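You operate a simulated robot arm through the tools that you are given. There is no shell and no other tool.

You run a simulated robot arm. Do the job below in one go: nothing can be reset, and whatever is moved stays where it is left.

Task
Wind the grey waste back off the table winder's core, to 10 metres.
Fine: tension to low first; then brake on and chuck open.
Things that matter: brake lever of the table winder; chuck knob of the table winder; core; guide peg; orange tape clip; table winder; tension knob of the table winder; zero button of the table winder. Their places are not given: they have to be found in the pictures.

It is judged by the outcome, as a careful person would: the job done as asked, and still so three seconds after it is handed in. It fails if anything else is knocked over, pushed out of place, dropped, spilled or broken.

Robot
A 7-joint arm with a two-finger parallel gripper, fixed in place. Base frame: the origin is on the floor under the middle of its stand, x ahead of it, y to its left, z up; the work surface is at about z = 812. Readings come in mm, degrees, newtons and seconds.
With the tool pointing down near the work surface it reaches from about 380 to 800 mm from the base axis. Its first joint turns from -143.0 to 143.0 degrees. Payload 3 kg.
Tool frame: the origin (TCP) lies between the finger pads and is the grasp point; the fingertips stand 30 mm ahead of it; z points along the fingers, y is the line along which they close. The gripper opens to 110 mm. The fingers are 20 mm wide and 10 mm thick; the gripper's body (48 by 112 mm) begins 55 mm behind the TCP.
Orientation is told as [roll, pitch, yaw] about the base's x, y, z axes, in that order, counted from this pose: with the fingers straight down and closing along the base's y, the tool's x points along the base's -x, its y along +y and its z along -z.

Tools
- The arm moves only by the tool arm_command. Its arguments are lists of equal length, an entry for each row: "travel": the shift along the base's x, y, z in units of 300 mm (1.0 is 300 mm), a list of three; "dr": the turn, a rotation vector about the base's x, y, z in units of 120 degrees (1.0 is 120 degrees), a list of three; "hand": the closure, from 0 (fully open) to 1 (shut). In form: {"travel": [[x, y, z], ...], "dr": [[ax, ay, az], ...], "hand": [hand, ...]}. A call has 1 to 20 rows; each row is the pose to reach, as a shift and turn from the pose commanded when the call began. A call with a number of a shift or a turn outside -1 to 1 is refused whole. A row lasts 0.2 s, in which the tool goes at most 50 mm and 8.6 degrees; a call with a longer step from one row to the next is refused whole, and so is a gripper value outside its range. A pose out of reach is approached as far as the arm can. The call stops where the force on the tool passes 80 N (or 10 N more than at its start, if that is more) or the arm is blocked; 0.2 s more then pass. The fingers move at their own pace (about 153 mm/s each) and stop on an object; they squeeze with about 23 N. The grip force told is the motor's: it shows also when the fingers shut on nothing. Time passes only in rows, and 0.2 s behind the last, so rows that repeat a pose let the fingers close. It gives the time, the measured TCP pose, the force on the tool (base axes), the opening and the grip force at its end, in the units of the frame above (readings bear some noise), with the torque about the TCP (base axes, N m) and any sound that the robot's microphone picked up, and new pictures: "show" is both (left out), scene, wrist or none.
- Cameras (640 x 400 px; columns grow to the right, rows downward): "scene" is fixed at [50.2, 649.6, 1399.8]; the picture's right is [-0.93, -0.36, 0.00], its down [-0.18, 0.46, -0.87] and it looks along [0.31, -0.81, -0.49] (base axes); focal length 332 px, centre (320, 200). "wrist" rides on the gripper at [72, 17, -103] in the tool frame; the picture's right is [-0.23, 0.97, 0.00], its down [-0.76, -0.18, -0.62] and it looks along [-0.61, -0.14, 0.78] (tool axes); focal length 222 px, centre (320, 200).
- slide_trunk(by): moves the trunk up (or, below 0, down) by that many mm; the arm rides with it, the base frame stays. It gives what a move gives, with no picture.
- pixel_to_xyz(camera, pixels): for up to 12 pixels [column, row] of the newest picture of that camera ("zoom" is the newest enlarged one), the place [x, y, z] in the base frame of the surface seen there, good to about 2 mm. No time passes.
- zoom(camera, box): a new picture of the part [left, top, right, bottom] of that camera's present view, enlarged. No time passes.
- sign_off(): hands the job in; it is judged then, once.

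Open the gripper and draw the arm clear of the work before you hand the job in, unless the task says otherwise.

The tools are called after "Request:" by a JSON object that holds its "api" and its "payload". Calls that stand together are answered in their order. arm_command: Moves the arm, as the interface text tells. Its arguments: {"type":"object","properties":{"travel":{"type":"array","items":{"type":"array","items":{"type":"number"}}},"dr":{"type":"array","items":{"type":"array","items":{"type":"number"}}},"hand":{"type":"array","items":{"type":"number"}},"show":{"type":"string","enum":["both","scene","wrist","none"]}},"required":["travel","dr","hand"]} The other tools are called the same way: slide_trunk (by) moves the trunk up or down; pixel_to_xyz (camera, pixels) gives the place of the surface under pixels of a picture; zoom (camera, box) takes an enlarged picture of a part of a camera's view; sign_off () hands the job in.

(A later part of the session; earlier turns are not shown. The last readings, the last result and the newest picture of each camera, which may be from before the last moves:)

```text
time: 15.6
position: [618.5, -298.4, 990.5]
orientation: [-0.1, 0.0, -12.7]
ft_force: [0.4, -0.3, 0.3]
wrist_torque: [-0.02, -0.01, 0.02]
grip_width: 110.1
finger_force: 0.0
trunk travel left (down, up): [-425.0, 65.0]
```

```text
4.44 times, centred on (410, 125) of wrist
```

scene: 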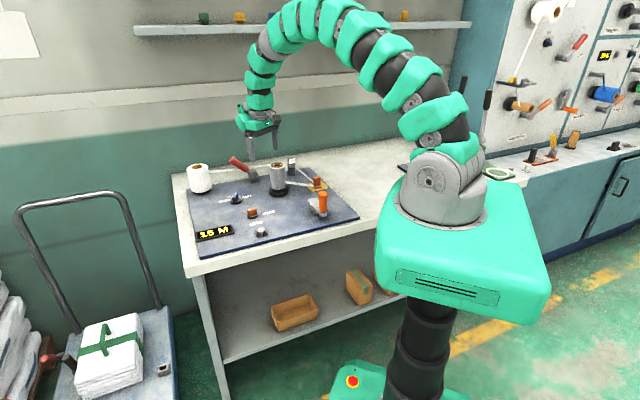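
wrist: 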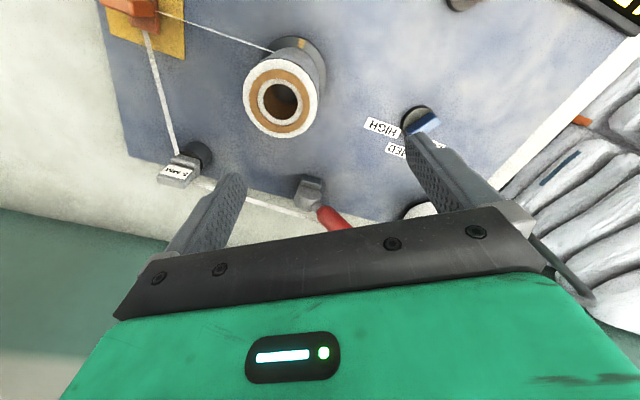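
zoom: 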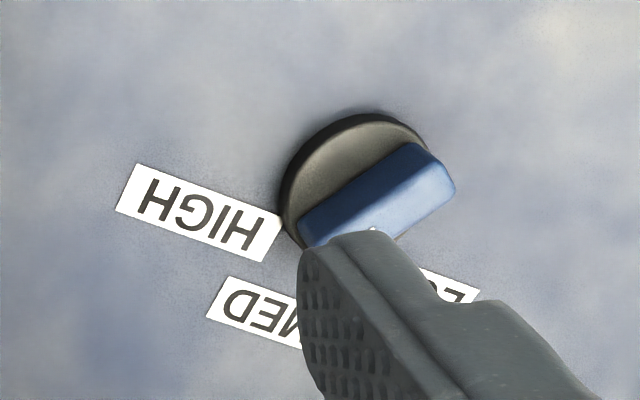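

I look closer at the second wall winder's knob and first wall knob for their mark angles.

Request:
{"api": "zoom", "payload": {"camera": "scene", "box": [606, 40, 630, 60]}}

Request:
{"api": "zoom", "payload": {"camera": "scene", "box": [616, 70, 640, 110]}}

Request:
{"api": "zoom", "payload": {"camera": "scene", "box": [544, 36, 560, 50]}}

```text
16.00 times, centred on (618, 50) of scene
```

zoom: 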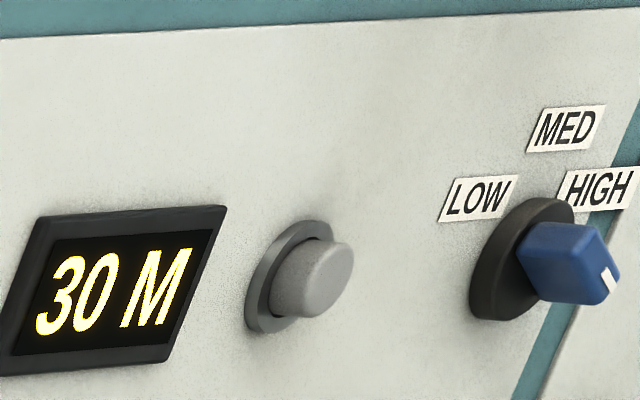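

```text
10.00 times, centred on (628, 90) of scene
```

zoom: 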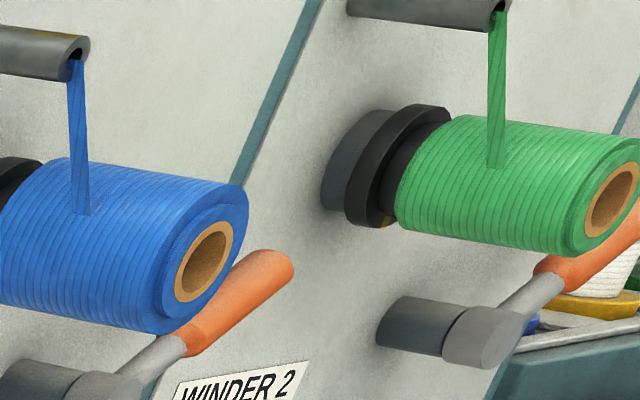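

```text
16.00 times, centred on (552, 43) of scene
```

zoom: 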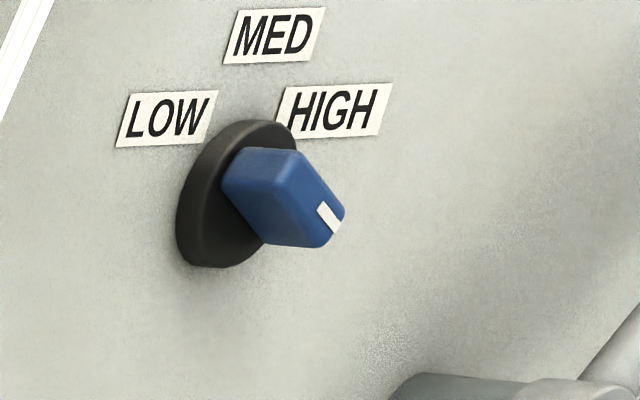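

The layout says LOW is the counterclockwise end of the tension knob and SHUT is the counterclockwise end of the chuck knob. I go over the chuck knob with yaw 45° to look at it closely before touching it.

Request:
{"api": "arm_command", "payload": {"travel": [[-0.01, 0.07, 0], [-0.03, 0.15, 0], [-0.05, 0.23, 0], [-0.07, 0.31, 0], [-0.09, 0.39, -0.05], [-0.1, 0.46, -0.1], [-0.11, 0.52, -0.15], [-0.114, 0.542, -0.19]], "dr": [[0, 0, 0.06], [0, 0, 0.12], [0, 0, 0.18], [0, 0, 0.24], [0, 0, 0.3], [0, 0, 0.36], [0, 0, 0.42], [0, 0, 0.48]], "hand": [0, 0, 0, 0, 0, 0.3, 0.55, 0.55]}}

```text
time: 17.4
position: [583.2, -135.8, 933.4]
orientation: [-0.1, 0.0, 45.2]
ft_force: [-0.7, 0.3, -0.4]
wrist_torque: [-0.02, -0.01, -0.01]
grip_width: 49.5
finger_force: 0.1
trunk travel left (down, up): [-425.0, 65.0]
```

scene: 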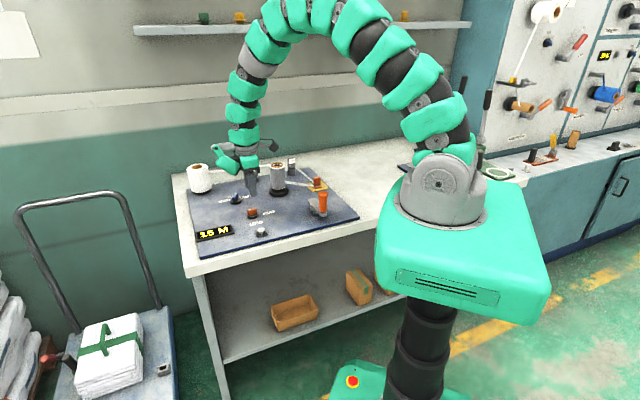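
wrist: 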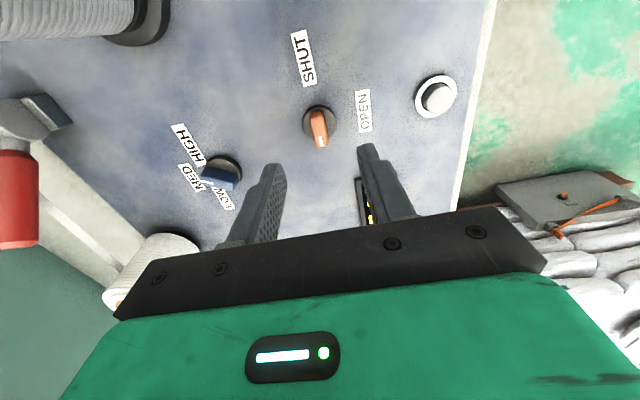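

The orange ridge shows at (319,125), in line with the hand. I zoom and take its corners.

Request:
{"api": "zoom", "payload": {"camera": "wrist", "box": [270, 80, 382, 150]}}

Request:
{"api": "pixel_to_xyz", "payload": {"camera": "wrist", "pixels": [[313, 114], [322, 113], [316, 145], [326, 144], [319, 128], [320, 104], [303, 122], [337, 120], [232, 180], [205, 182]]}}

Request:
{"api": "zoom", "payload": {"camera": "wrist", "box": [165, 115, 277, 215]}}

```text
5.71 times, centred on (326, 115) of wrist
```

zoom: 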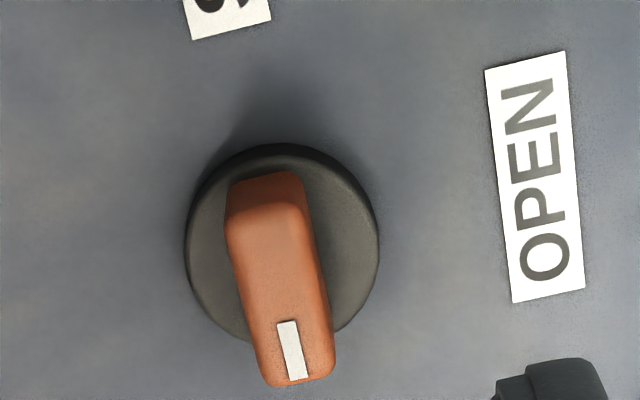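

```text
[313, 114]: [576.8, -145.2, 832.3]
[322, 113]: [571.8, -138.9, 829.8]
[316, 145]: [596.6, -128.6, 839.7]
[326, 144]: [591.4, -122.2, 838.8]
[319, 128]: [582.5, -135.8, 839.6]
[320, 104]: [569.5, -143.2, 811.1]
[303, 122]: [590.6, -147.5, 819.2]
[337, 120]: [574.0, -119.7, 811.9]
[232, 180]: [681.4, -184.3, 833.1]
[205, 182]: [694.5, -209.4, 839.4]
```

```text
4.00 times, centred on (221, 165) of wrist
```

zoom: 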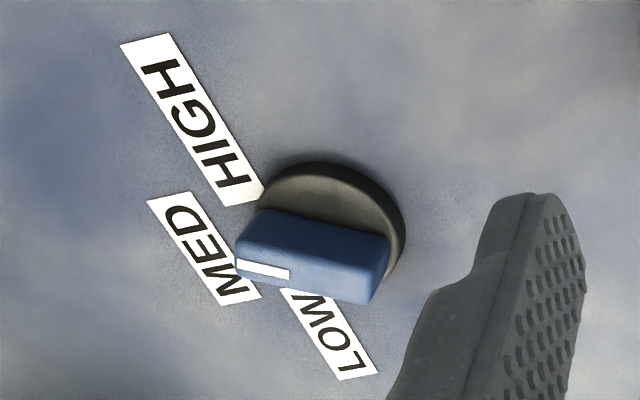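

The ridge centre is about (583.5,-135.5), right under the hand. I descend 75 mm around it and close.

Request:
{"api": "arm_command", "payload": {"travel": [[0, 0, -0.1], [0, 0, -0.2], [0, 0, -0.25], [0, 0, -0.25], [0, 0, -0.25], [0, 0, -0.25]], "dr": [[0, 0, 0], [0, 0, 0], [0, 0, 0], [0, 0, 0], [0, 0, 0], [0, 0, 0]], "hand": [0.55, 0.55, 0.55, 1, 1, 1], "show": "wrist"}}

```text
time: 18.8
position: [585.3, -136.5, 857.4]
orientation: [0.1, 0.1, 45.0]
ft_force: [9.0, -10.4, -3.7]
wrist_torque: [0.65, -1.2, -0.04]
grip_width: 12.5
finger_force: 44.9
trunk travel left (down, up): [-425.0, 65.0]
```

wrist: 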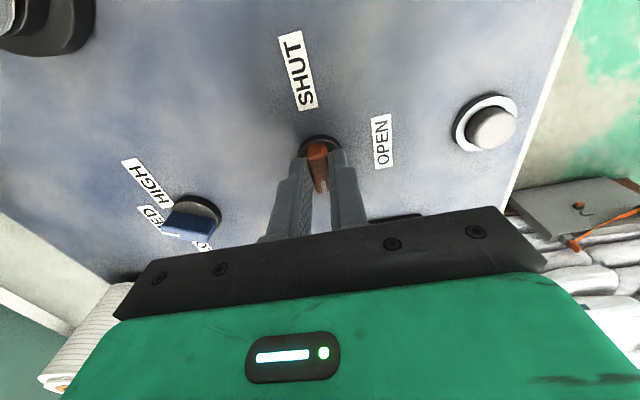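

The ridge is held (12.5 mm). I test the SHUT sense, +8° counterclockwise, to feel for a stop.

Request:
{"api": "arm_command", "payload": {"travel": [[0.005, -0.005, 0], [0.005, -0.005, 0], [0.005, -0.005, 0], [0.005, -0.005, 0]], "dr": [[0, 0, 0.03], [0, 0, 0.06], [0, 0, 0.07], [0, 0, 0.07]], "hand": [1, 1, 1, 1], "show": "wrist"}}

```text
time: 19.8
position: [585.4, -136.6, 857.8]
orientation: [0.1, 0.1, 53.5]
ft_force: [3.9, -2.8, 2.8]
wrist_torque: [-0.76, 0.45, -0.07]
grip_width: 12.6
finger_force: 44.7
trunk travel left (down, up): [-425.0, 65.0]
```

wrist: 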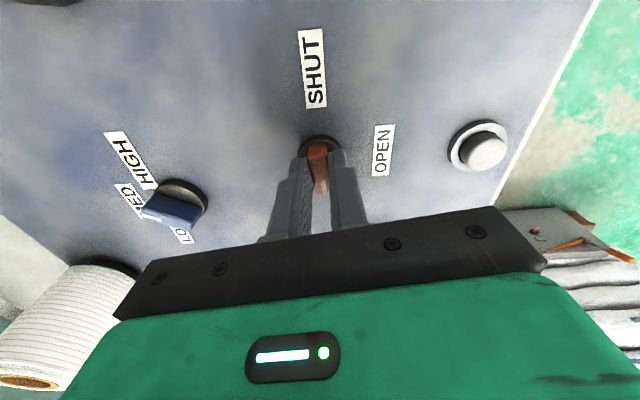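

It turns freely counterclockwise, so the chuck was not at its SHUT end. I continue in that sense to look for the stop, watching torque.

Request:
{"api": "arm_command", "payload": {"travel": [[0, 0, 0], [0, 0, 0], [0, 0, 0], [0, 0, 0], [0, 0, 0], [0, 0, 0], [0, 0, 0], [0, 0, 0]], "dr": [[0, 0, 0.06], [0, 0, 0.13], [0, 0, 0.2], [0, 0, 0.27], [0, 0, 0.34], [0, 0, 0.41], [0, 0, 0.47], [0, 0, 0.47]], "hand": [1, 1, 1, 1, 1, 1, 1, 1]}}

```text
time: 21.6
position: [587.8, -136.4, 858.0]
orientation: [-0.1, 0.1, 109.9]
ft_force: [33.9, -4.4, 10.7]
wrist_torque: [0.59, -0.5, -0.09]
grip_width: 12.8
finger_force: 44.8
trunk travel left (down, up): [-425.0, 65.0]
```

scene: 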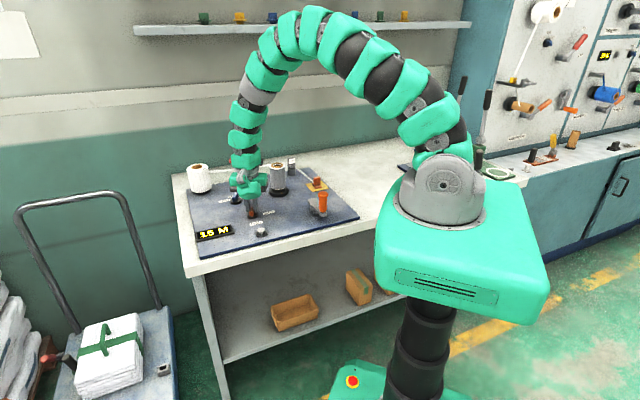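
wrist: 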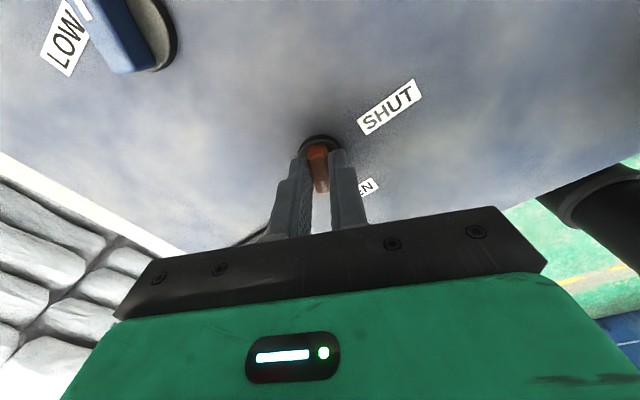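

There is a sideways force of 34 N along x, so the knob's true axis is about 3 mm further in x. I shift 3 mm in x to relieve it and carry on turning toward 90°.

Request:
{"api": "arm_command", "payload": {"travel": [[0.006, 0, 0], [0.011, -0.001, 0], [0.011, -0.001, 0], [0.011, -0.001, 0], [0.011, -0.001, 0], [0.011, -0.001, 0]], "dr": [[0, 0, 0], [0, 0, 0], [0, 0, 0.07], [0, 0, 0.14], [0, 0, 0.2], [0, 0, 0.2]], "hand": [1, 1, 1, 1, 1, 1], "show": "wrist"}}

```text
time: 23.0
position: [589.2, -136.9, 858.1]
orientation: [0.0, -0.1, 133.8]
ft_force: [14.6, 8.0, 13.2]
wrist_torque: [1.01, 0.29, -0.04]
grip_width: 12.8
finger_force: 44.9
trunk travel left (down, up): [-425.0, 65.0]
```

wrist: 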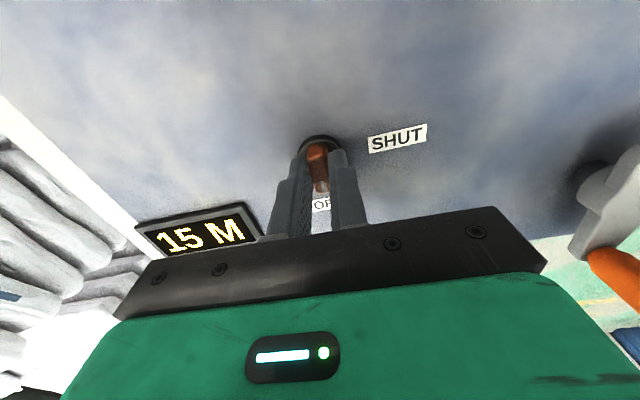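

The mark has now turned 89° and points toward OPEN. I probe 10° further for a stop.

Request:
{"api": "arm_command", "payload": {"travel": [[0.003, 0.001, 0], [0.003, 0.001, 0], [0.003, 0.001, 0]], "dr": [[0, 0, 0.05], [0, 0, 0.08], [0, 0, 0.08]], "hand": [1, 1, 1], "show": "wrist"}}

```text
time: 23.8
position: [588.3, -137.1, 858.4]
orientation: [0.0, 0.0, 143.3]
ft_force: [8.7, 3.8, 5.7]
wrist_torque: [0.12, -0.22, -1.21]
grip_width: 14.7
finger_force: 45.0
trunk travel left (down, up): [-425.0, 65.0]
```

wrist: 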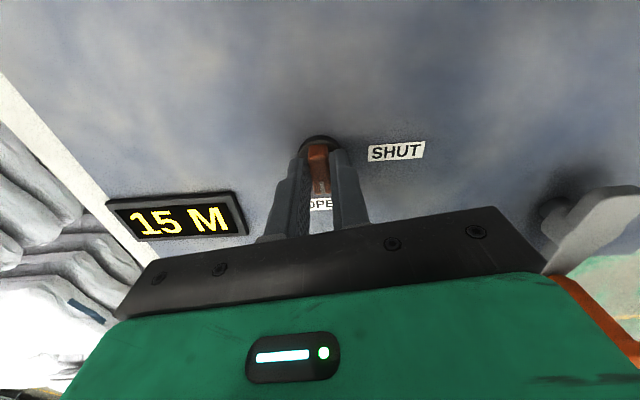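

A stop is felt at about 90° (torque -1.21), matching the SHUT end by the same 90° mark offset as the tension knob. I unload, open the hand and rise.

Request:
{"api": "arm_command", "payload": {"travel": [[0, 0, 0], [0, 0, 0], [0, 0, 0], [0, 0, 0], [0, 0, 0.08], [0, 0, 0.2], [0, 0, 0.35], [0, 0, 0.45]], "dr": [[0, 0, -0.05], [0, 0, -0.07], [0, 0, -0.07], [0, 0, -0.07], [0, 0, -0.07], [0, 0, -0.07], [0, 0, -0.07], [0, 0, -0.07]], "hand": [1, 1, 0.6, 0.55, 0.55, 0.55, 0.3, 0.1]}}

```text
time: 25.6
position: [589.1, -138.3, 994.2]
orientation: [0.0, 0.1, 135.0]
ft_force: [0.3, 0.5, 0.1]
wrist_torque: [0.01, 0.0, 0.01]
grip_width: 98.9
finger_force: 0.1
trunk travel left (down, up): [-425.0, 65.0]
```

scene: 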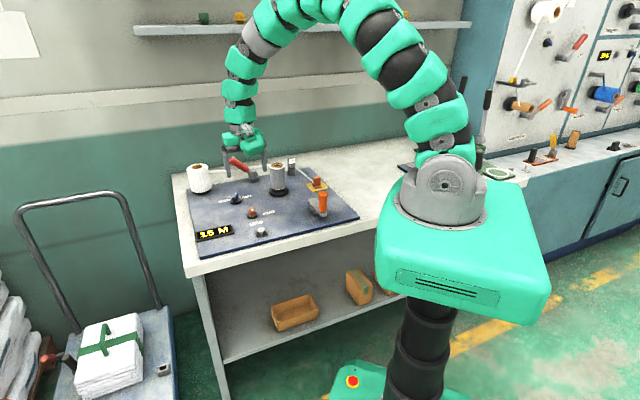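
wrist: 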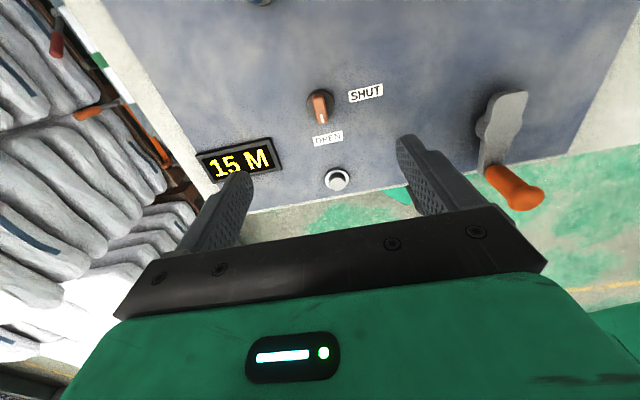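

From this upright view the crank is at (500,130) and the chuck's mark points down. I zoom to study the crank, the core and the knob before cranking.

Request:
{"api": "zoom", "payload": {"camera": "wrist", "box": [440, 60, 600, 230]}}

Request:
{"api": "zoom", "payload": {"camera": "scene", "box": [255, 150, 351, 215]}}

Request:
{"api": "pixel_to_xyz", "payload": {"camera": "wrist", "pixels": [[508, 97], [490, 125], [484, 126], [488, 160], [498, 140], [525, 195], [515, 188], [540, 198], [497, 172], [475, 135]]}}

Request:
{"api": "pixel_to_xyz", "payload": {"camera": "scene", "pixels": [[323, 192], [318, 196], [329, 196], [322, 200], [323, 206], [322, 213], [313, 205], [310, 200], [317, 212], [311, 208]]}}

```text
2.35 times, centred on (520, 145) of wrist
```

zoom: 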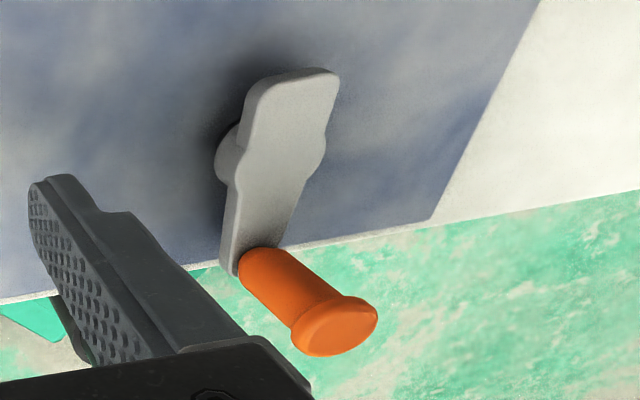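

```text
6.15 times, centred on (303, 182) of scene
```

zoom: 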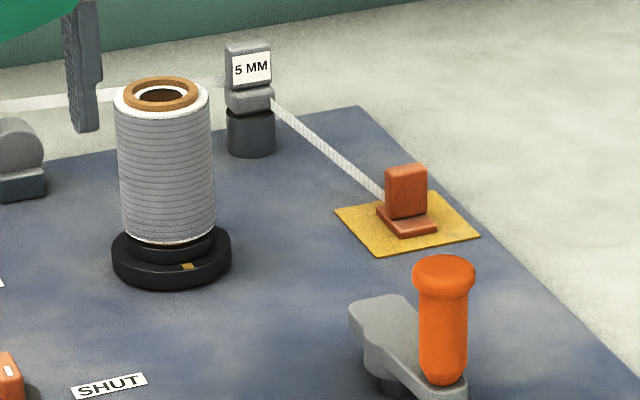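

```text
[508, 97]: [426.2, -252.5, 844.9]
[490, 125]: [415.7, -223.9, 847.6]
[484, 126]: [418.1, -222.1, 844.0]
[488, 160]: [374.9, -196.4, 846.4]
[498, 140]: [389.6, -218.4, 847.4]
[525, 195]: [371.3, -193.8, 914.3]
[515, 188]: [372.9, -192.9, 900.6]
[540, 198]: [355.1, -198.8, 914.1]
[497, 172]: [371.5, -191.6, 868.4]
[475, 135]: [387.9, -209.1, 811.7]
```

```text
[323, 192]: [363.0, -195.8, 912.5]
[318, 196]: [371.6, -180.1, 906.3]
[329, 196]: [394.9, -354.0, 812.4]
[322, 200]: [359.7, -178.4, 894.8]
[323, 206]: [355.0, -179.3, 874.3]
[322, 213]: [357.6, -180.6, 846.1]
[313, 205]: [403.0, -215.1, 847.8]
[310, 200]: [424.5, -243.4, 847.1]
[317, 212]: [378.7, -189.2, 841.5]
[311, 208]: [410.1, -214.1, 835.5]
```

The tape run between the clip and the core, seen before, is missing in this zoom. I zoom further to see what became of it.

Request:
{"api": "zoom", "payload": {"camera": "scene", "box": [265, 155, 345, 205]}}

Request:
{"api": "zoom", "payload": {"camera": "scene", "box": [295, 165, 335, 195]}}

Request:
{"api": "zoom", "payload": {"camera": "wrist", "box": [270, 60, 400, 200]}}

```text
8.00 times, centred on (305, 180) of scene
```

zoom: 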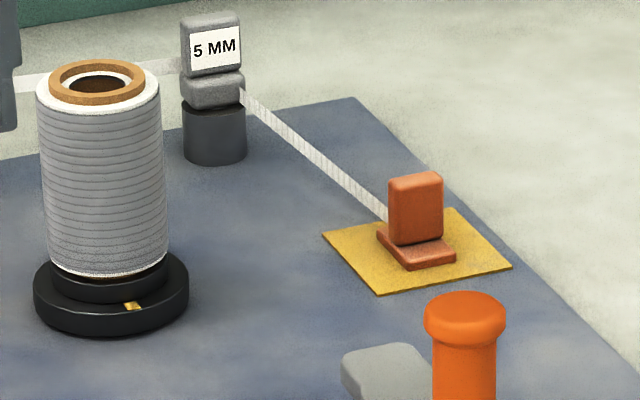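

```text
13.33 times, centred on (315, 180) of scene
```

zoom: 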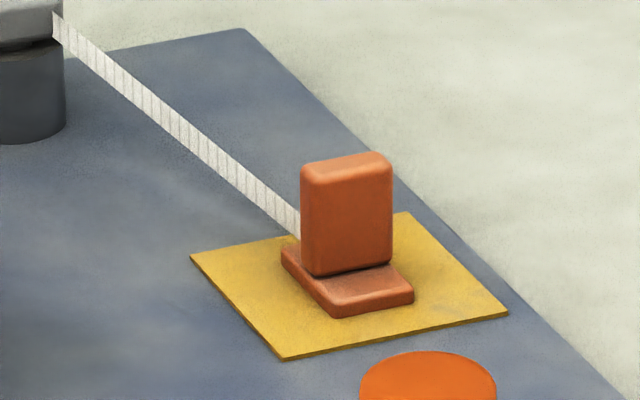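

```text
2.86 times, centred on (335, 130) of wrist
```

zoom: 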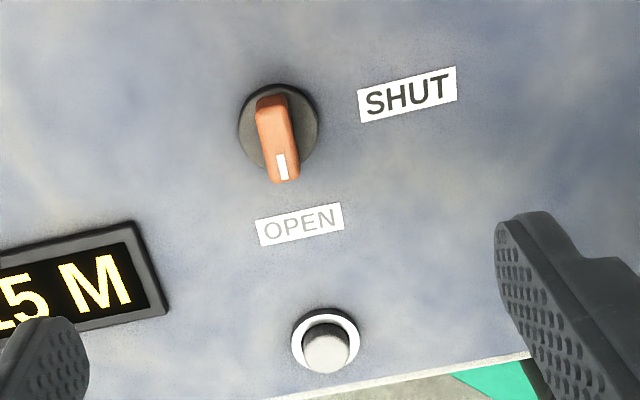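

The tape run to the core vanished while the chuck was being turned, which suggests the chuck had been SHUT at the start and is now OPEN. I go back down on the chuck knob to return it to its first position and see whether the tape run comes back.

Request:
{"api": "arm_command", "payload": {"travel": [[0, 0, 0], [0, 0, -0.12], [0, 0, -0.27], [0, 0, -0.4], [0, 0, -0.45], [0, 0, -0.45], [0, 0, -0.45], [0, 0, -0.45]], "dr": [[0, 0, 0], [0, 0, 0], [0, 0, 0], [0, 0, 0], [0, 0, 0], [0, 0, 0], [0, 0, 0], [0, 0, 0]], "hand": [0.55, 0.55, 0.55, 0.55, 0.55, 1, 1, 1], "show": "wrist"}}

```text
time: 27.4
position: [590.7, -138.3, 858.9]
orientation: [0.0, 0.0, 134.9]
ft_force: [-1.8, -8.7, -6.4]
wrist_torque: [-1.1, -0.83, -0.01]
grip_width: 12.7
finger_force: 45.4
trunk travel left (down, up): [-425.0, 65.0]
```

wrist: 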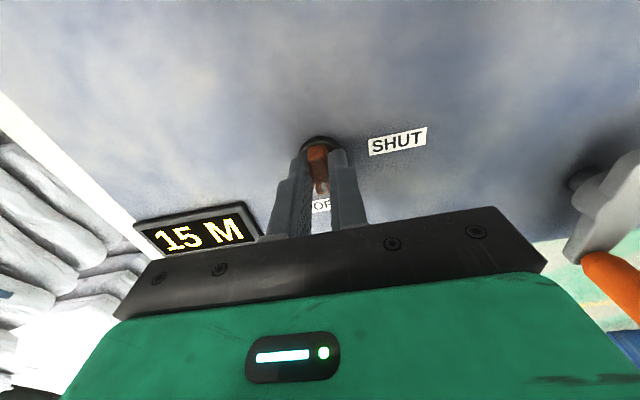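

The ridge is held again (12.7 mm). I turn it back clockwise 45° and look.

Request:
{"api": "arm_command", "payload": {"travel": [[-0.002, -0.003, 0], [-0.003, -0.003, 0], [-0.003, -0.003, 0], [-0.003, -0.003, 0], [-0.003, -0.003, 0], [-0.003, -0.003, 0], [-0.003, -0.003, 0]], "dr": [[0, 0, -0.065], [0, 0, -0.13], [0, 0, -0.195], [0, 0, -0.26], [0, 0, -0.32], [0, 0, -0.375], [0, 0, -0.375]], "hand": [1, 1, 1, 1, 1, 1, 1]}}

Request:
{"api": "zoom", "payload": {"camera": "scene", "box": [240, 150, 352, 220]}}

```text
time: 29.0
position: [585.9, -139.3, 858.8]
orientation: [0.1, -0.1, 89.9]
ft_force: [-17.1, -13.6, 3.6]
wrist_torque: [0.71, 0.5, 0.11]
grip_width: 12.8
finger_force: 45.3
trunk travel left (down, up): [-425.0, 65.0]
```

scene: 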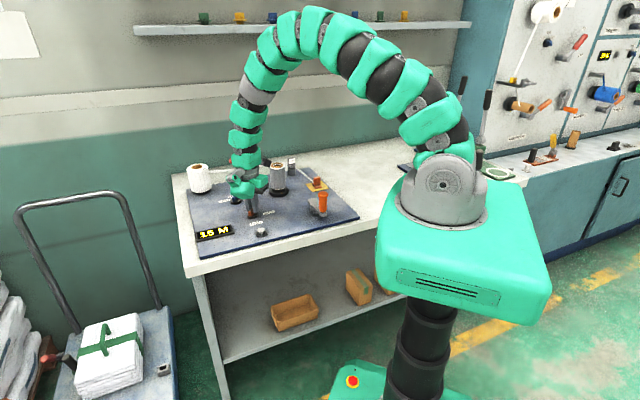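
wrist: 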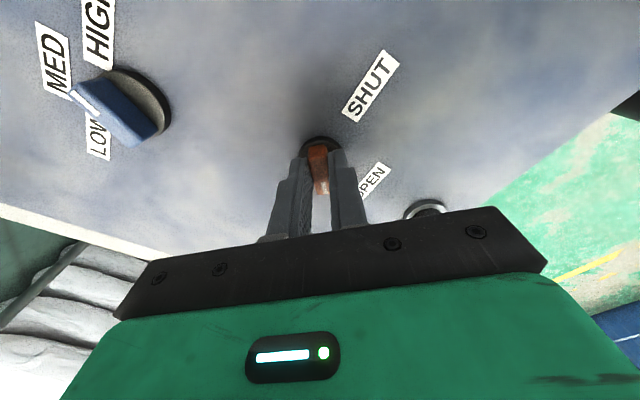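

```text
5.71 times, centred on (296, 185) of scene
```

zoom: 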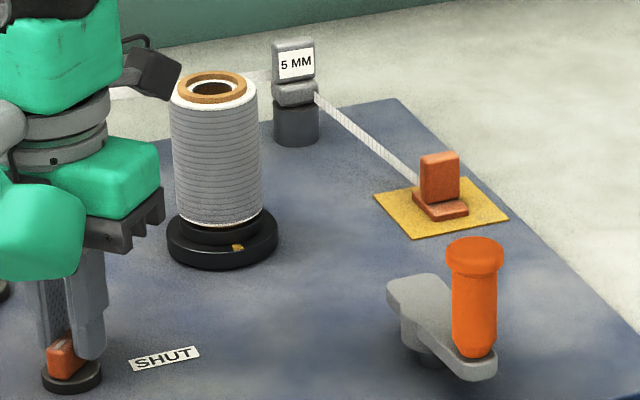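

At half way the run is still absent. I relieve the side force slightly and turn the remaining 45° back.

Request:
{"api": "arm_command", "payload": {"travel": [[-0.006, -0.004, 0], [-0.008, -0.004, 0], [-0.009, -0.003, 0], [-0.01, -0.002, 0], [-0.01, -0.001, 0], [-0.01, -0.001, 0], [-0.01, -0.001, 0]], "dr": [[0, 0, -0.065], [0, 0, -0.13], [0, 0, -0.195], [0, 0, -0.26], [0, 0, -0.32], [0, 0, -0.375], [0, 0, -0.375]], "hand": [1, 1, 1, 1, 1, 1, 1]}}

Request:
{"api": "zoom", "payload": {"camera": "scene", "box": [240, 150, 352, 220]}}

```text
time: 30.6
position: [583.7, -138.1, 858.0]
orientation: [0.0, 0.1, 44.9]
ft_force: [-24.3, 7.9, -9.0]
wrist_torque: [0.45, 0.34, 0.07]
grip_width: 12.8
finger_force: 44.7
trunk travel left (down, up): [-425.0, 65.0]
```

scene: 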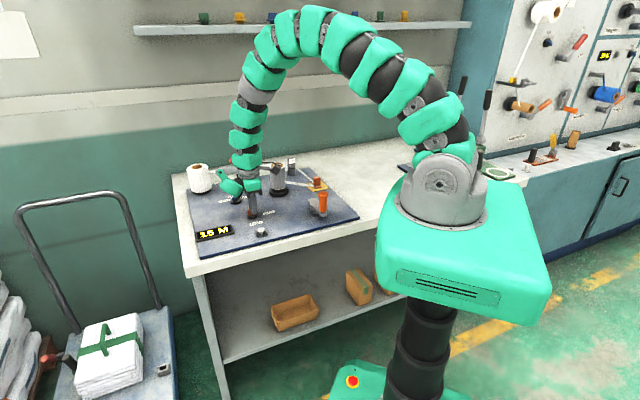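
wrist: 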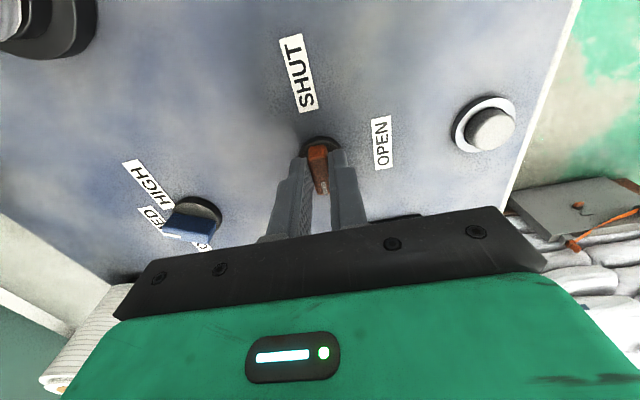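

```text
5.71 times, centred on (296, 185) of scene
```

zoom: 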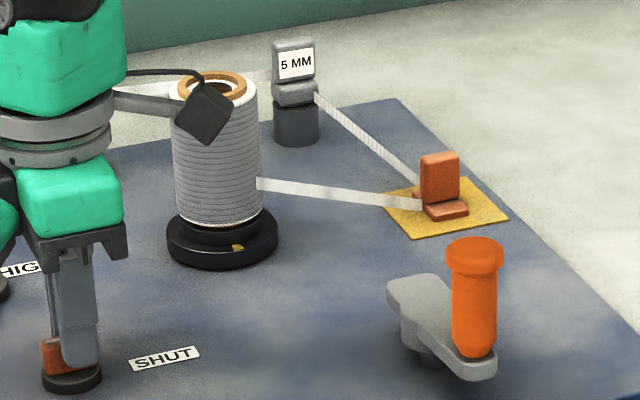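

The tape run to the core is back, so this first position is SHUT. I press 8° further clockwise to check that it is at its end stop.

Request:
{"api": "arm_command", "payload": {"travel": [[-0.005, 0, 0], [-0.005, 0, 0], [-0.005, 0, 0]], "dr": [[0, 0, -0.05], [0, 0, -0.075], [0, 0, -0.075]], "hand": [1, 1, 1], "show": "none"}}

```text
time: 31.4
position: [582.7, -137.4, 858.3]
orientation: [0.0, 0.2, 35.9]
ft_force: [-21.8, 12.3, -11.6]
wrist_torque: [0.26, 0.54, 1.13]
grip_width: 14.9
finger_force: 44.8
trunk travel left (down, up): [-425.0, 65.0]
```

It is at its stop there (torque +1.13), so the chuck turns exactly from here to 90° counterclockwise. I unload it back to 45°, release and rise.

Request:
{"api": "arm_command", "payload": {"travel": [[0.003, 0, 0], [0.005, 0, 0], [0.005, 0, 0], [0.005, 0, 0], [0.005, 0, 0.08], [0.005, 0, 0.2], [0.005, 0, 0.35], [0.005, 0, 0.45]], "dr": [[0, 0, 0.05], [0, 0, 0.07], [0, 0, 0.07], [0, 0, 0.07], [0, 0, 0.07], [0, 0, 0.07], [0, 0, 0.07], [0, 0, 0.07]], "hand": [1, 1, 0.6, 0.55, 0.55, 0.55, 0.3, 0], "show": "wrist"}}

Request:
{"api": "zoom", "payload": {"camera": "scene", "box": [190, 170, 350, 245]}}

```text
time: 33.2
position: [586.4, -139.2, 994.0]
orientation: [0.0, 0.0, 44.4]
ft_force: [0.3, -0.1, 0.5]
wrist_torque: [0.01, 0.0, 0.0]
grip_width: 110.0
finger_force: 0.2
trunk travel left (down, up): [-425.0, 65.0]
```

wrist: 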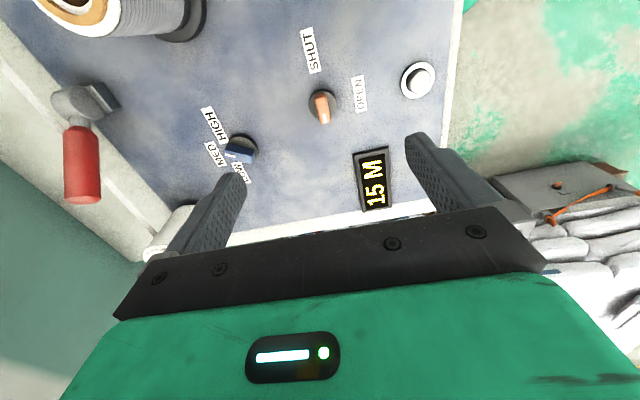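

```text
4.00 times, centred on (270, 208) of scene
```

zoom: 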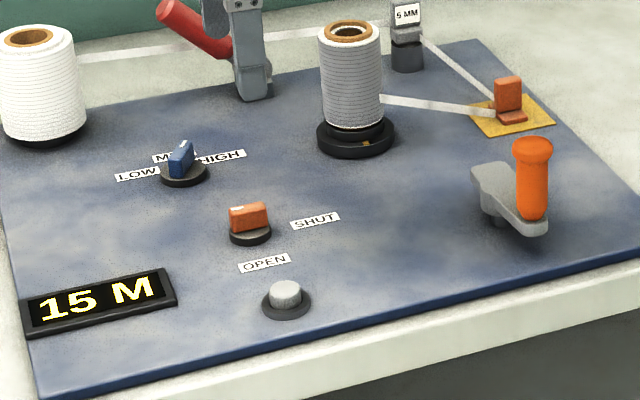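

The tape run is intact and the display still reads 15 M. I move over toward the crank, yaw 90°, at z ~990 to measure its pivot and handle from close.

Request:
{"api": "arm_command", "payload": {"travel": [[-0.09, -0.08, 0], [-0.18, -0.16, 0], [-0.27, -0.24, 0], [-0.36, -0.32, 0], [-0.45, -0.4, 0], [-0.54, -0.48, 0], [-0.63, -0.56, 0], [-0.72, -0.645, 0]], "dr": [[0, 0, 0.05], [0, 0, 0.1], [0, 0, 0.15], [0, 0, 0.2], [0, 0, 0.25], [0, 0, 0.3], [0, 0, 0.35], [0, 0, 0.38]], "hand": [0, 0, 0, 0, 0, 0, 0, 0]}}

```text
time: 35.0
position: [368.2, -331.9, 992.5]
orientation: [0.0, -0.1, 90.2]
ft_force: [0.4, -0.5, 0.0]
wrist_torque: [-0.01, 0.01, -0.01]
grip_width: 110.0
finger_force: 0.0
trunk travel left (down, up): [-425.0, 65.0]
```

scene: 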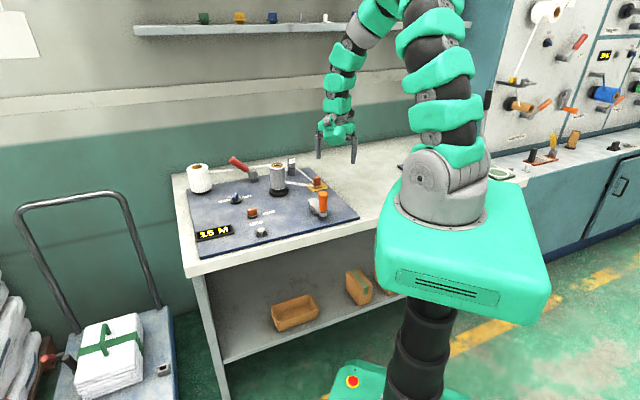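
wrist: 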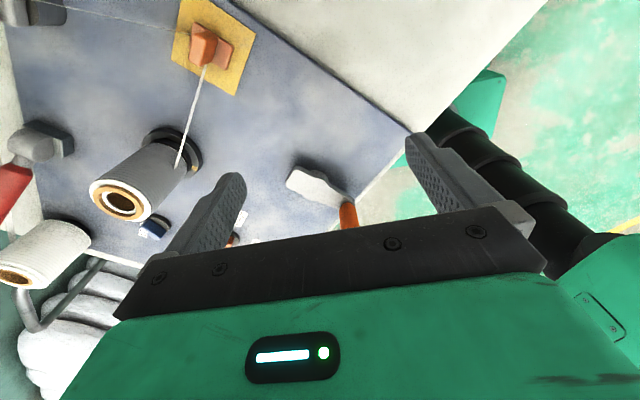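

The crank arm shows at (320,188) and the handle at (348,215). I zoom and take coordinates of its hub, ends and handle.

Request:
{"api": "zoom", "payload": {"camera": "wrist", "box": [260, 150, 388, 230]}}

Request:
{"api": "zoom", "payload": {"camera": "wrist", "box": [60, 0, 280, 230]}}

Request:
{"api": "pixel_to_xyz", "payload": {"camera": "wrist", "pixels": [[290, 180], [300, 172], [310, 185], [320, 190], [330, 196], [340, 200], [318, 180], [312, 195], [348, 206], [345, 215], [180, 165], [203, 68]]}}

```text
5.00 times, centred on (324, 190) of wrist
```

zoom: 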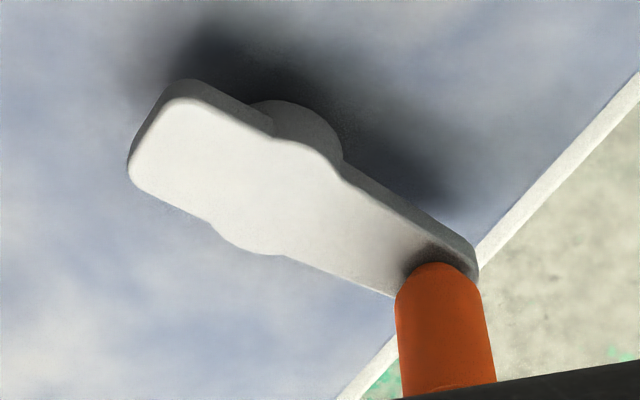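

```text
1.74 times, centred on (170, 115) of wrist
```

zoom: 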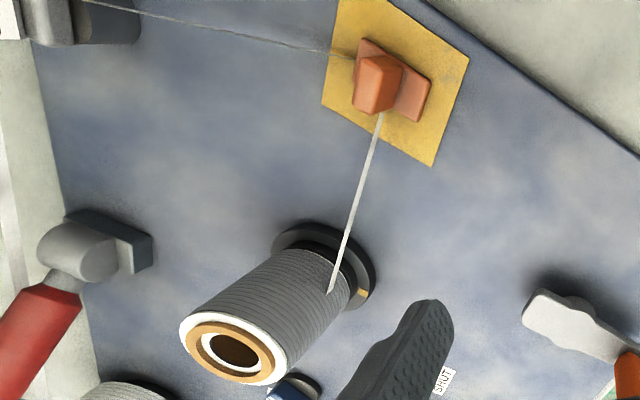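

```text
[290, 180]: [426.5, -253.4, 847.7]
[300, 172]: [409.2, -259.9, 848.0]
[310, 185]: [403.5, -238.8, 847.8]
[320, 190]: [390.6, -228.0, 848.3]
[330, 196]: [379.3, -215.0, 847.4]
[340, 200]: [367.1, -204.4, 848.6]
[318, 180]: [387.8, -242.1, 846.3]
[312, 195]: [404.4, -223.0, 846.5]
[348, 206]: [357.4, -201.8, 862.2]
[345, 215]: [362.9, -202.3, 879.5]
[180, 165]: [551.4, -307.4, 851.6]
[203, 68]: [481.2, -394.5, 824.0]
```

The tape meets the core on its -x side, so unwinding should turn the core counterclockwise from above. Crank: pivot about (399,-230), handle axis about (360.5,-190.5), radius 55. I move above the handle, fingertips still over its top (914).

Request:
{"api": "arm_command", "payload": {"travel": [[-0.005, 0.1, 0], [-0.01, 0.22, 0], [-0.02, 0.34, 0], [-0.027, 0.44, -0.05], [-0.027, 0.47, -0.107], [-0.027, 0.47, -0.107]], "dr": [[0, 0, 0], [0, 0, 0], [0, 0, 0], [0, 0, 0], [0, 0, 0], [0, 0, 0]], "hand": [0, 0.2, 0.4, 0.45, 0.45, 0.45]}}

```text
time: 36.4
position: [361.0, -191.5, 962.2]
orientation: [0.0, 0.1, 90.0]
ft_force: [0.3, 0.6, 0.8]
wrist_torque: [0.03, 0.02, 0.0]
grip_width: 60.5
finger_force: 0.1
trunk travel left (down, up): [-425.0, 65.0]
```

scene: 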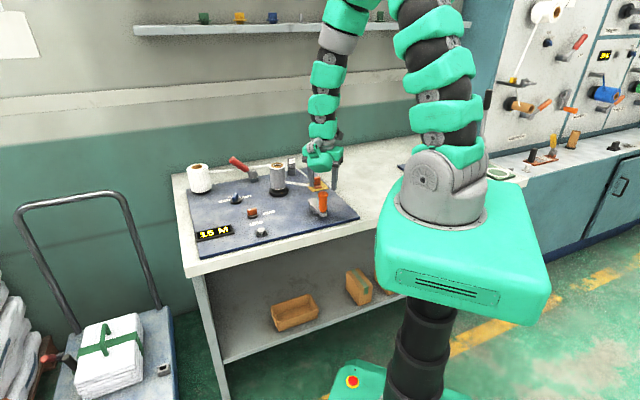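
wrist: 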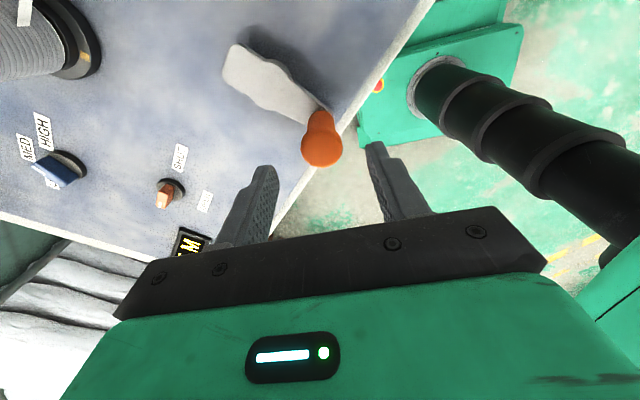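

The handle's orange top at (322,145) is between the fingers. I descend 66 mm and close on the handle.

Request:
{"api": "arm_command", "payload": {"travel": [[0, 0, -0.1], [0, 0, -0.2], [0, 0, -0.22], [0, 0, -0.22], [0, 0, -0.22], [0, 0, -0.22]], "dr": [[0, 0, 0], [0, 0, 0], [0, 0, 0], [0, 0, 0], [0, 0, 0], [0, 0, 0]], "hand": [0.45, 0.45, 0.45, 1, 1, 1]}}

```text
time: 37.8
position: [361.7, -191.5, 895.9]
orientation: [0.0, 0.0, 90.0]
ft_force: [-5.8, 1.0, -1.9]
wrist_torque: [0.0, -0.12, 0.03]
grip_width: 31.0
finger_force: 44.8
trunk travel left (down, up): [-425.0, 65.0]
```

scene: 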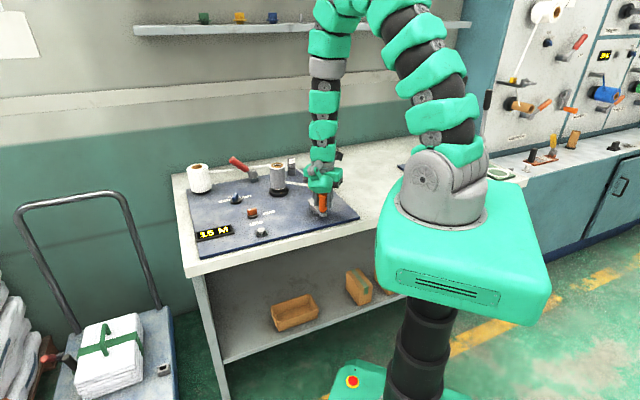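
wrist: 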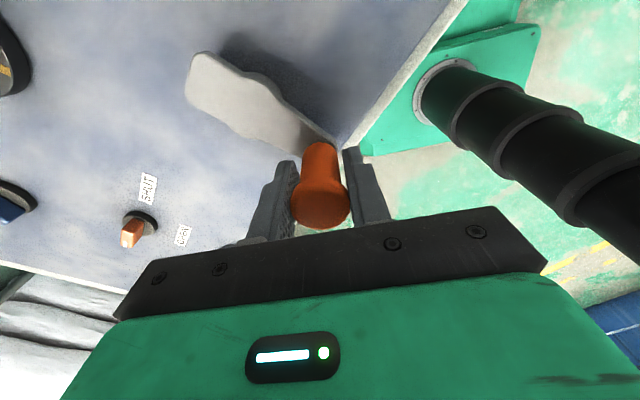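

The handle is held (31 mm). First a reference zoom of the gold mark on the chuck ring, then I crank only 12° counterclockwise to feel the load and see what moves.

Request:
{"api": "zoom", "payload": {"camera": "scene", "box": [262, 155, 302, 200]}}

Request:
{"api": "arm_command", "payload": {"travel": [[-0.0065, -0.0072, 0], [-0.0129, -0.0143, 0], [-0.0186, -0.022, 0], [-0.0242, -0.0298, 0], [-0.0242, -0.0298, 0]], "dr": [[0, 0, 0], [0, 0, 0], [0, 0, 0], [0, 0, 0], [0, 0, 0]], "hand": [1, 1, 1, 1, 1], "show": "scene"}}

Request:
{"api": "zoom", "payload": {"camera": "scene", "box": [262, 155, 302, 200]}}

```text
8.89 times, centred on (282, 178) of scene
```

zoom: 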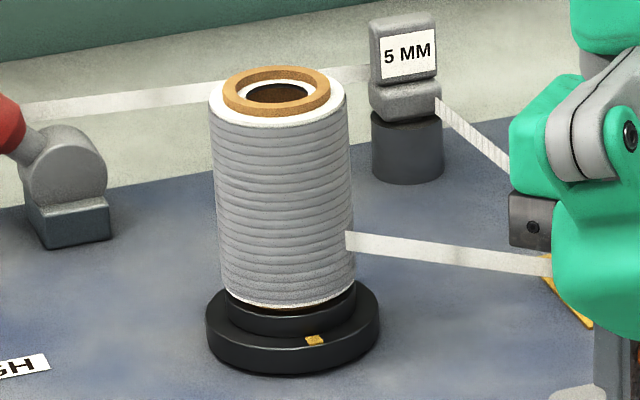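

```text
time: 38.9
position: [360.3, -196.5, 894.9]
orientation: [-0.6, -0.2, 90.1]
ft_force: [17.6, 36.2, -11.4]
wrist_torque: [-0.15, -0.39, -0.1]
grip_width: 30.3
finger_force: 45.2
trunk travel left (down, up): [-425.0, 65.0]
stopped in row 5: the force on the tool passed its limit at 82 N (the readings are from after the stop); the commanded pose is now the measured one
```

scene: 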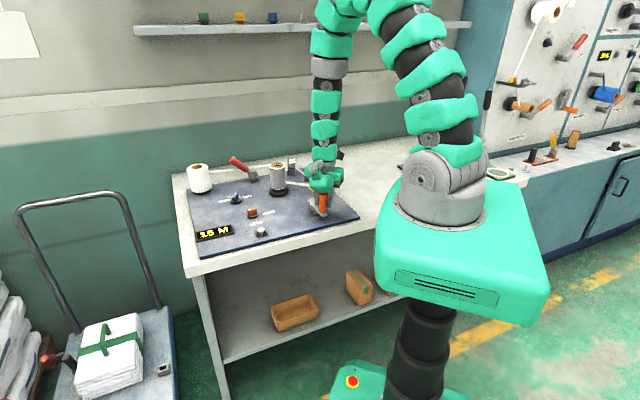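

```text
8.89 times, centred on (282, 178) of scene
```

zoom: 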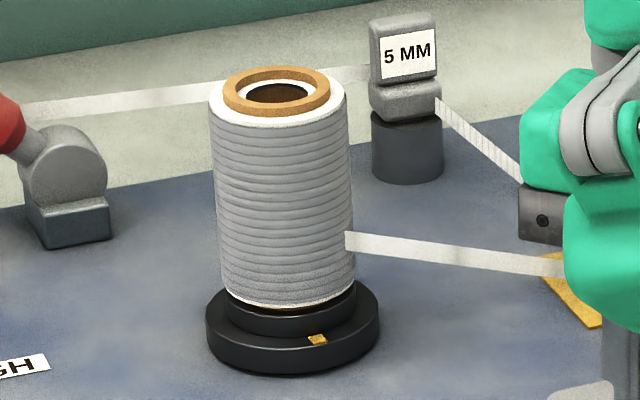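

The crank was blocked: over 80 N after about 5 mm, the gold mark moved only a hair, so either the brake is on or the tension setting is holding it. I release the handle and rise, then check the mark.

Request:
{"api": "arm_command", "payload": {"travel": [[0.001, 0.005, 0], [0.002, 0.008, 0], [0.002, 0.008, 0], [0.002, 0.008, 0], [0.002, 0.008, 0.1], [0.002, 0.008, 0.25], [0.002, 0.008, 0.36]], "dr": [[0, 0, 0], [0, 0, 0], [0, 0, 0], [0, 0, 0], [0, 0, 0], [0, 0, 0], [0, 0, 0]], "hand": [1, 1, 0.45, 0.4, 0.4, 0.4, 0.4]}}

Request:
{"api": "zoom", "payload": {"camera": "scene", "box": [262, 155, 302, 200]}}

Request:
{"api": "zoom", "payload": {"camera": "scene", "box": [220, 140, 276, 190]}}

```text
time: 40.5
position: [356.4, -195.3, 1004.2]
orientation: [-0.4, 0.0, 89.9]
ft_force: [-0.3, 0.9, -0.1]
wrist_torque: [0.0, -0.01, 0.02]
grip_width: 65.8
finger_force: 0.1
trunk travel left (down, up): [-425.0, 65.0]
```

scene: 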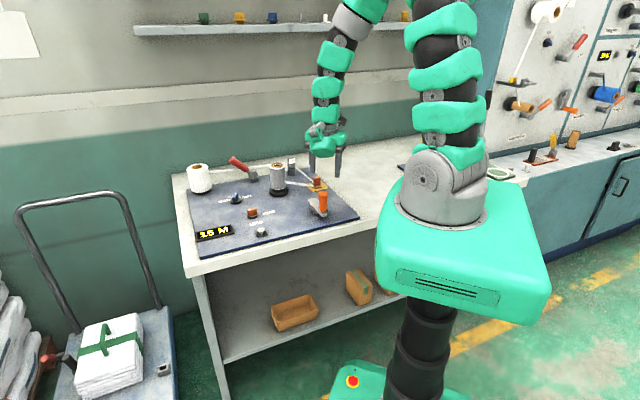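
wrist: 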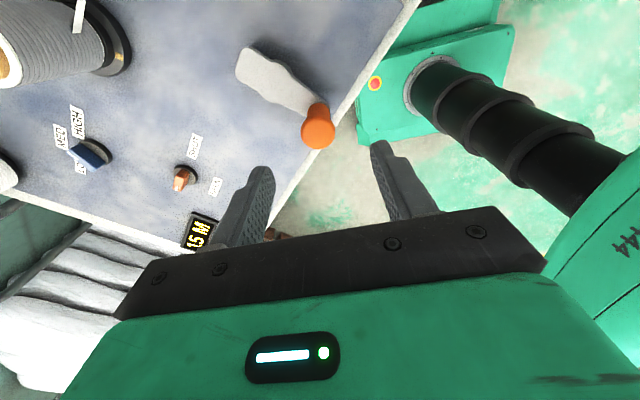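

```text
8.89 times, centred on (282, 178) of scene
```

zoom: 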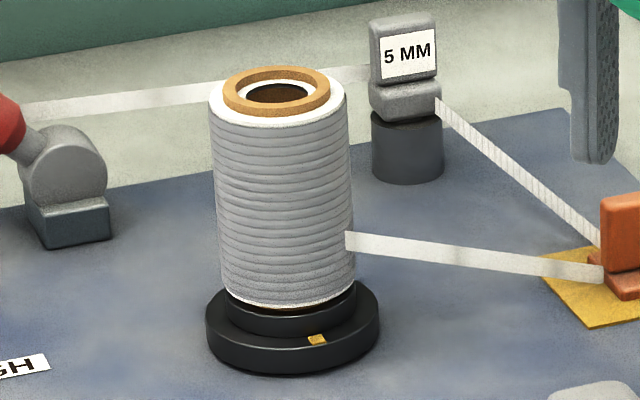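

```text
8.00 times, centred on (248, 165) of scene
```

zoom: 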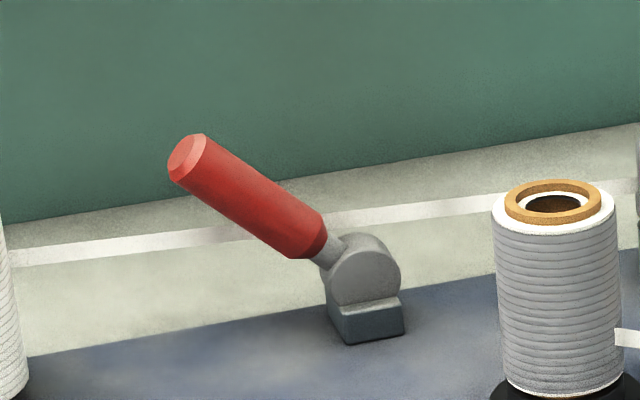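

The gold mark stayed where it crept to (317,339), so the drive is held by strong friction. I check the brake lever's surroundings, including where the tape from the supply roll passes behind it.

Request:
{"api": "pixel_to_xyz", "payload": {"camera": "scene", "pixels": [[214, 171.8], [220.5, 171], [225, 170.4], [255, 167.3], [260.5, 166.5], [266, 166], [228, 158], [233, 163], [240, 166], [246, 172], [252, 176], [295, 170]]}}

Request:
{"api": "zoom", "payload": {"camera": "scene", "box": [180, 140, 276, 210]}}

```text
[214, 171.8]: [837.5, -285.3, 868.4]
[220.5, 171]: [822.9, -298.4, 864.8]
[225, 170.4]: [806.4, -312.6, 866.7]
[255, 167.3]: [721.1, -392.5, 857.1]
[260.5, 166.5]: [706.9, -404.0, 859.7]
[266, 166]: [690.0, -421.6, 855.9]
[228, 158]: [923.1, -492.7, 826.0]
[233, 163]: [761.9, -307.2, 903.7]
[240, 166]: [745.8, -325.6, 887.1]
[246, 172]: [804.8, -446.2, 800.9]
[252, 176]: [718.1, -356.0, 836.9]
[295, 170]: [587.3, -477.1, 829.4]
```

```text
5.71 times, centred on (228, 175) of scene
```

zoom: 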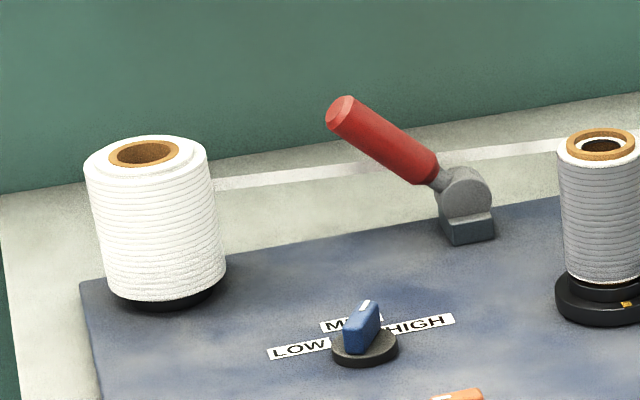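

The tape behind the lever runs about 20–30 mm beyond the lever's plane, and the lever leans 45° with its tip at (763,-310,910). I travel toward the brake at z ~1010, turning the hand to yaw 45°, to see whether I can reach and try the lever.

Request:
{"api": "arm_command", "payload": {"travel": [[0.13, -0.03, 0.01], [0.27, -0.06, 0.02], [0.41, -0.1, 0.02], [0.55, -0.13, 0.02], [0.69, -0.16, 0.02], [0.83, -0.19, 0.02], [0.97, -0.22, 0.02]], "dr": [[0, 0, -0.05], [0, 0, -0.1], [0, 0, -0.15], [0, 0, -0.2], [0, 0, -0.25], [0, 0, -0.31], [0, 0, -0.37]], "hand": [0.5, 0.5, 0.5, 0.5, 0.5, 0.5, 0.5], "show": "none"}}

Request:
{"api": "arm_command", "payload": {"travel": [[0.08, -0.05, 0.0], [0.16, -0.1, 0.0], [0.24, -0.16, 0.0], [0.32, -0.22, 0], [0.33, -0.23, 0]], "dr": [[0, 0, 0], [0, 0, 0], [0, 0, 0], [0, 0, 0], [0, 0, 0]], "hand": [0.5, 0.5, 0.5, 0.5, 0.5]}}

```text
time: 42.1
position: [649.6, -261.1, 1009.7]
orientation: [-0.5, 0.0, 45.6]
ft_force: [0.1, -0.7, 0.7]
wrist_torque: [-0.01, 0.01, 0.01]
grip_width: 55.0
finger_force: 0.2
trunk travel left (down, up): [-425.0, 65.0]
```

```text
time: 43.3
position: [728.1, -322.0, 1008.8]
orientation: [-0.6, -0.1, 45.7]
ft_force: [-0.3, 0.2, 0.3]
wrist_torque: [-0.07, -0.04, 0.02]
grip_width: 55.0
finger_force: 0.1
out of reach, approached as far as the arm can: row 4, 5
trunk travel left (down, up): [-425.0, 65.0]
```

scene: 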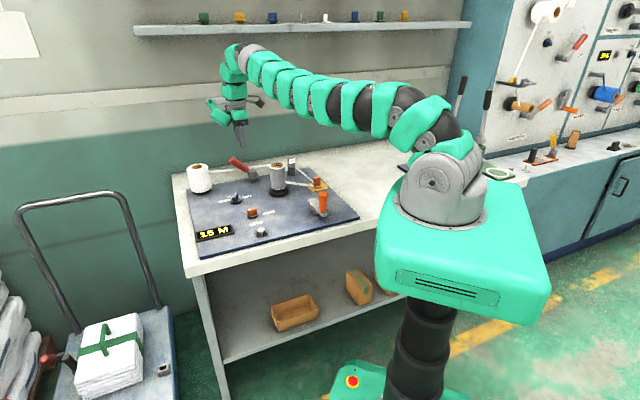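
wrist: 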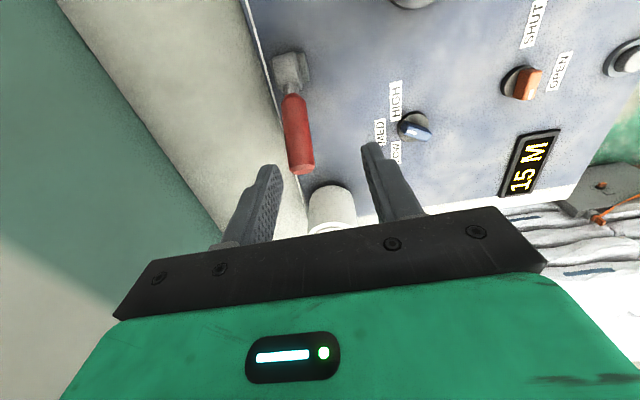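

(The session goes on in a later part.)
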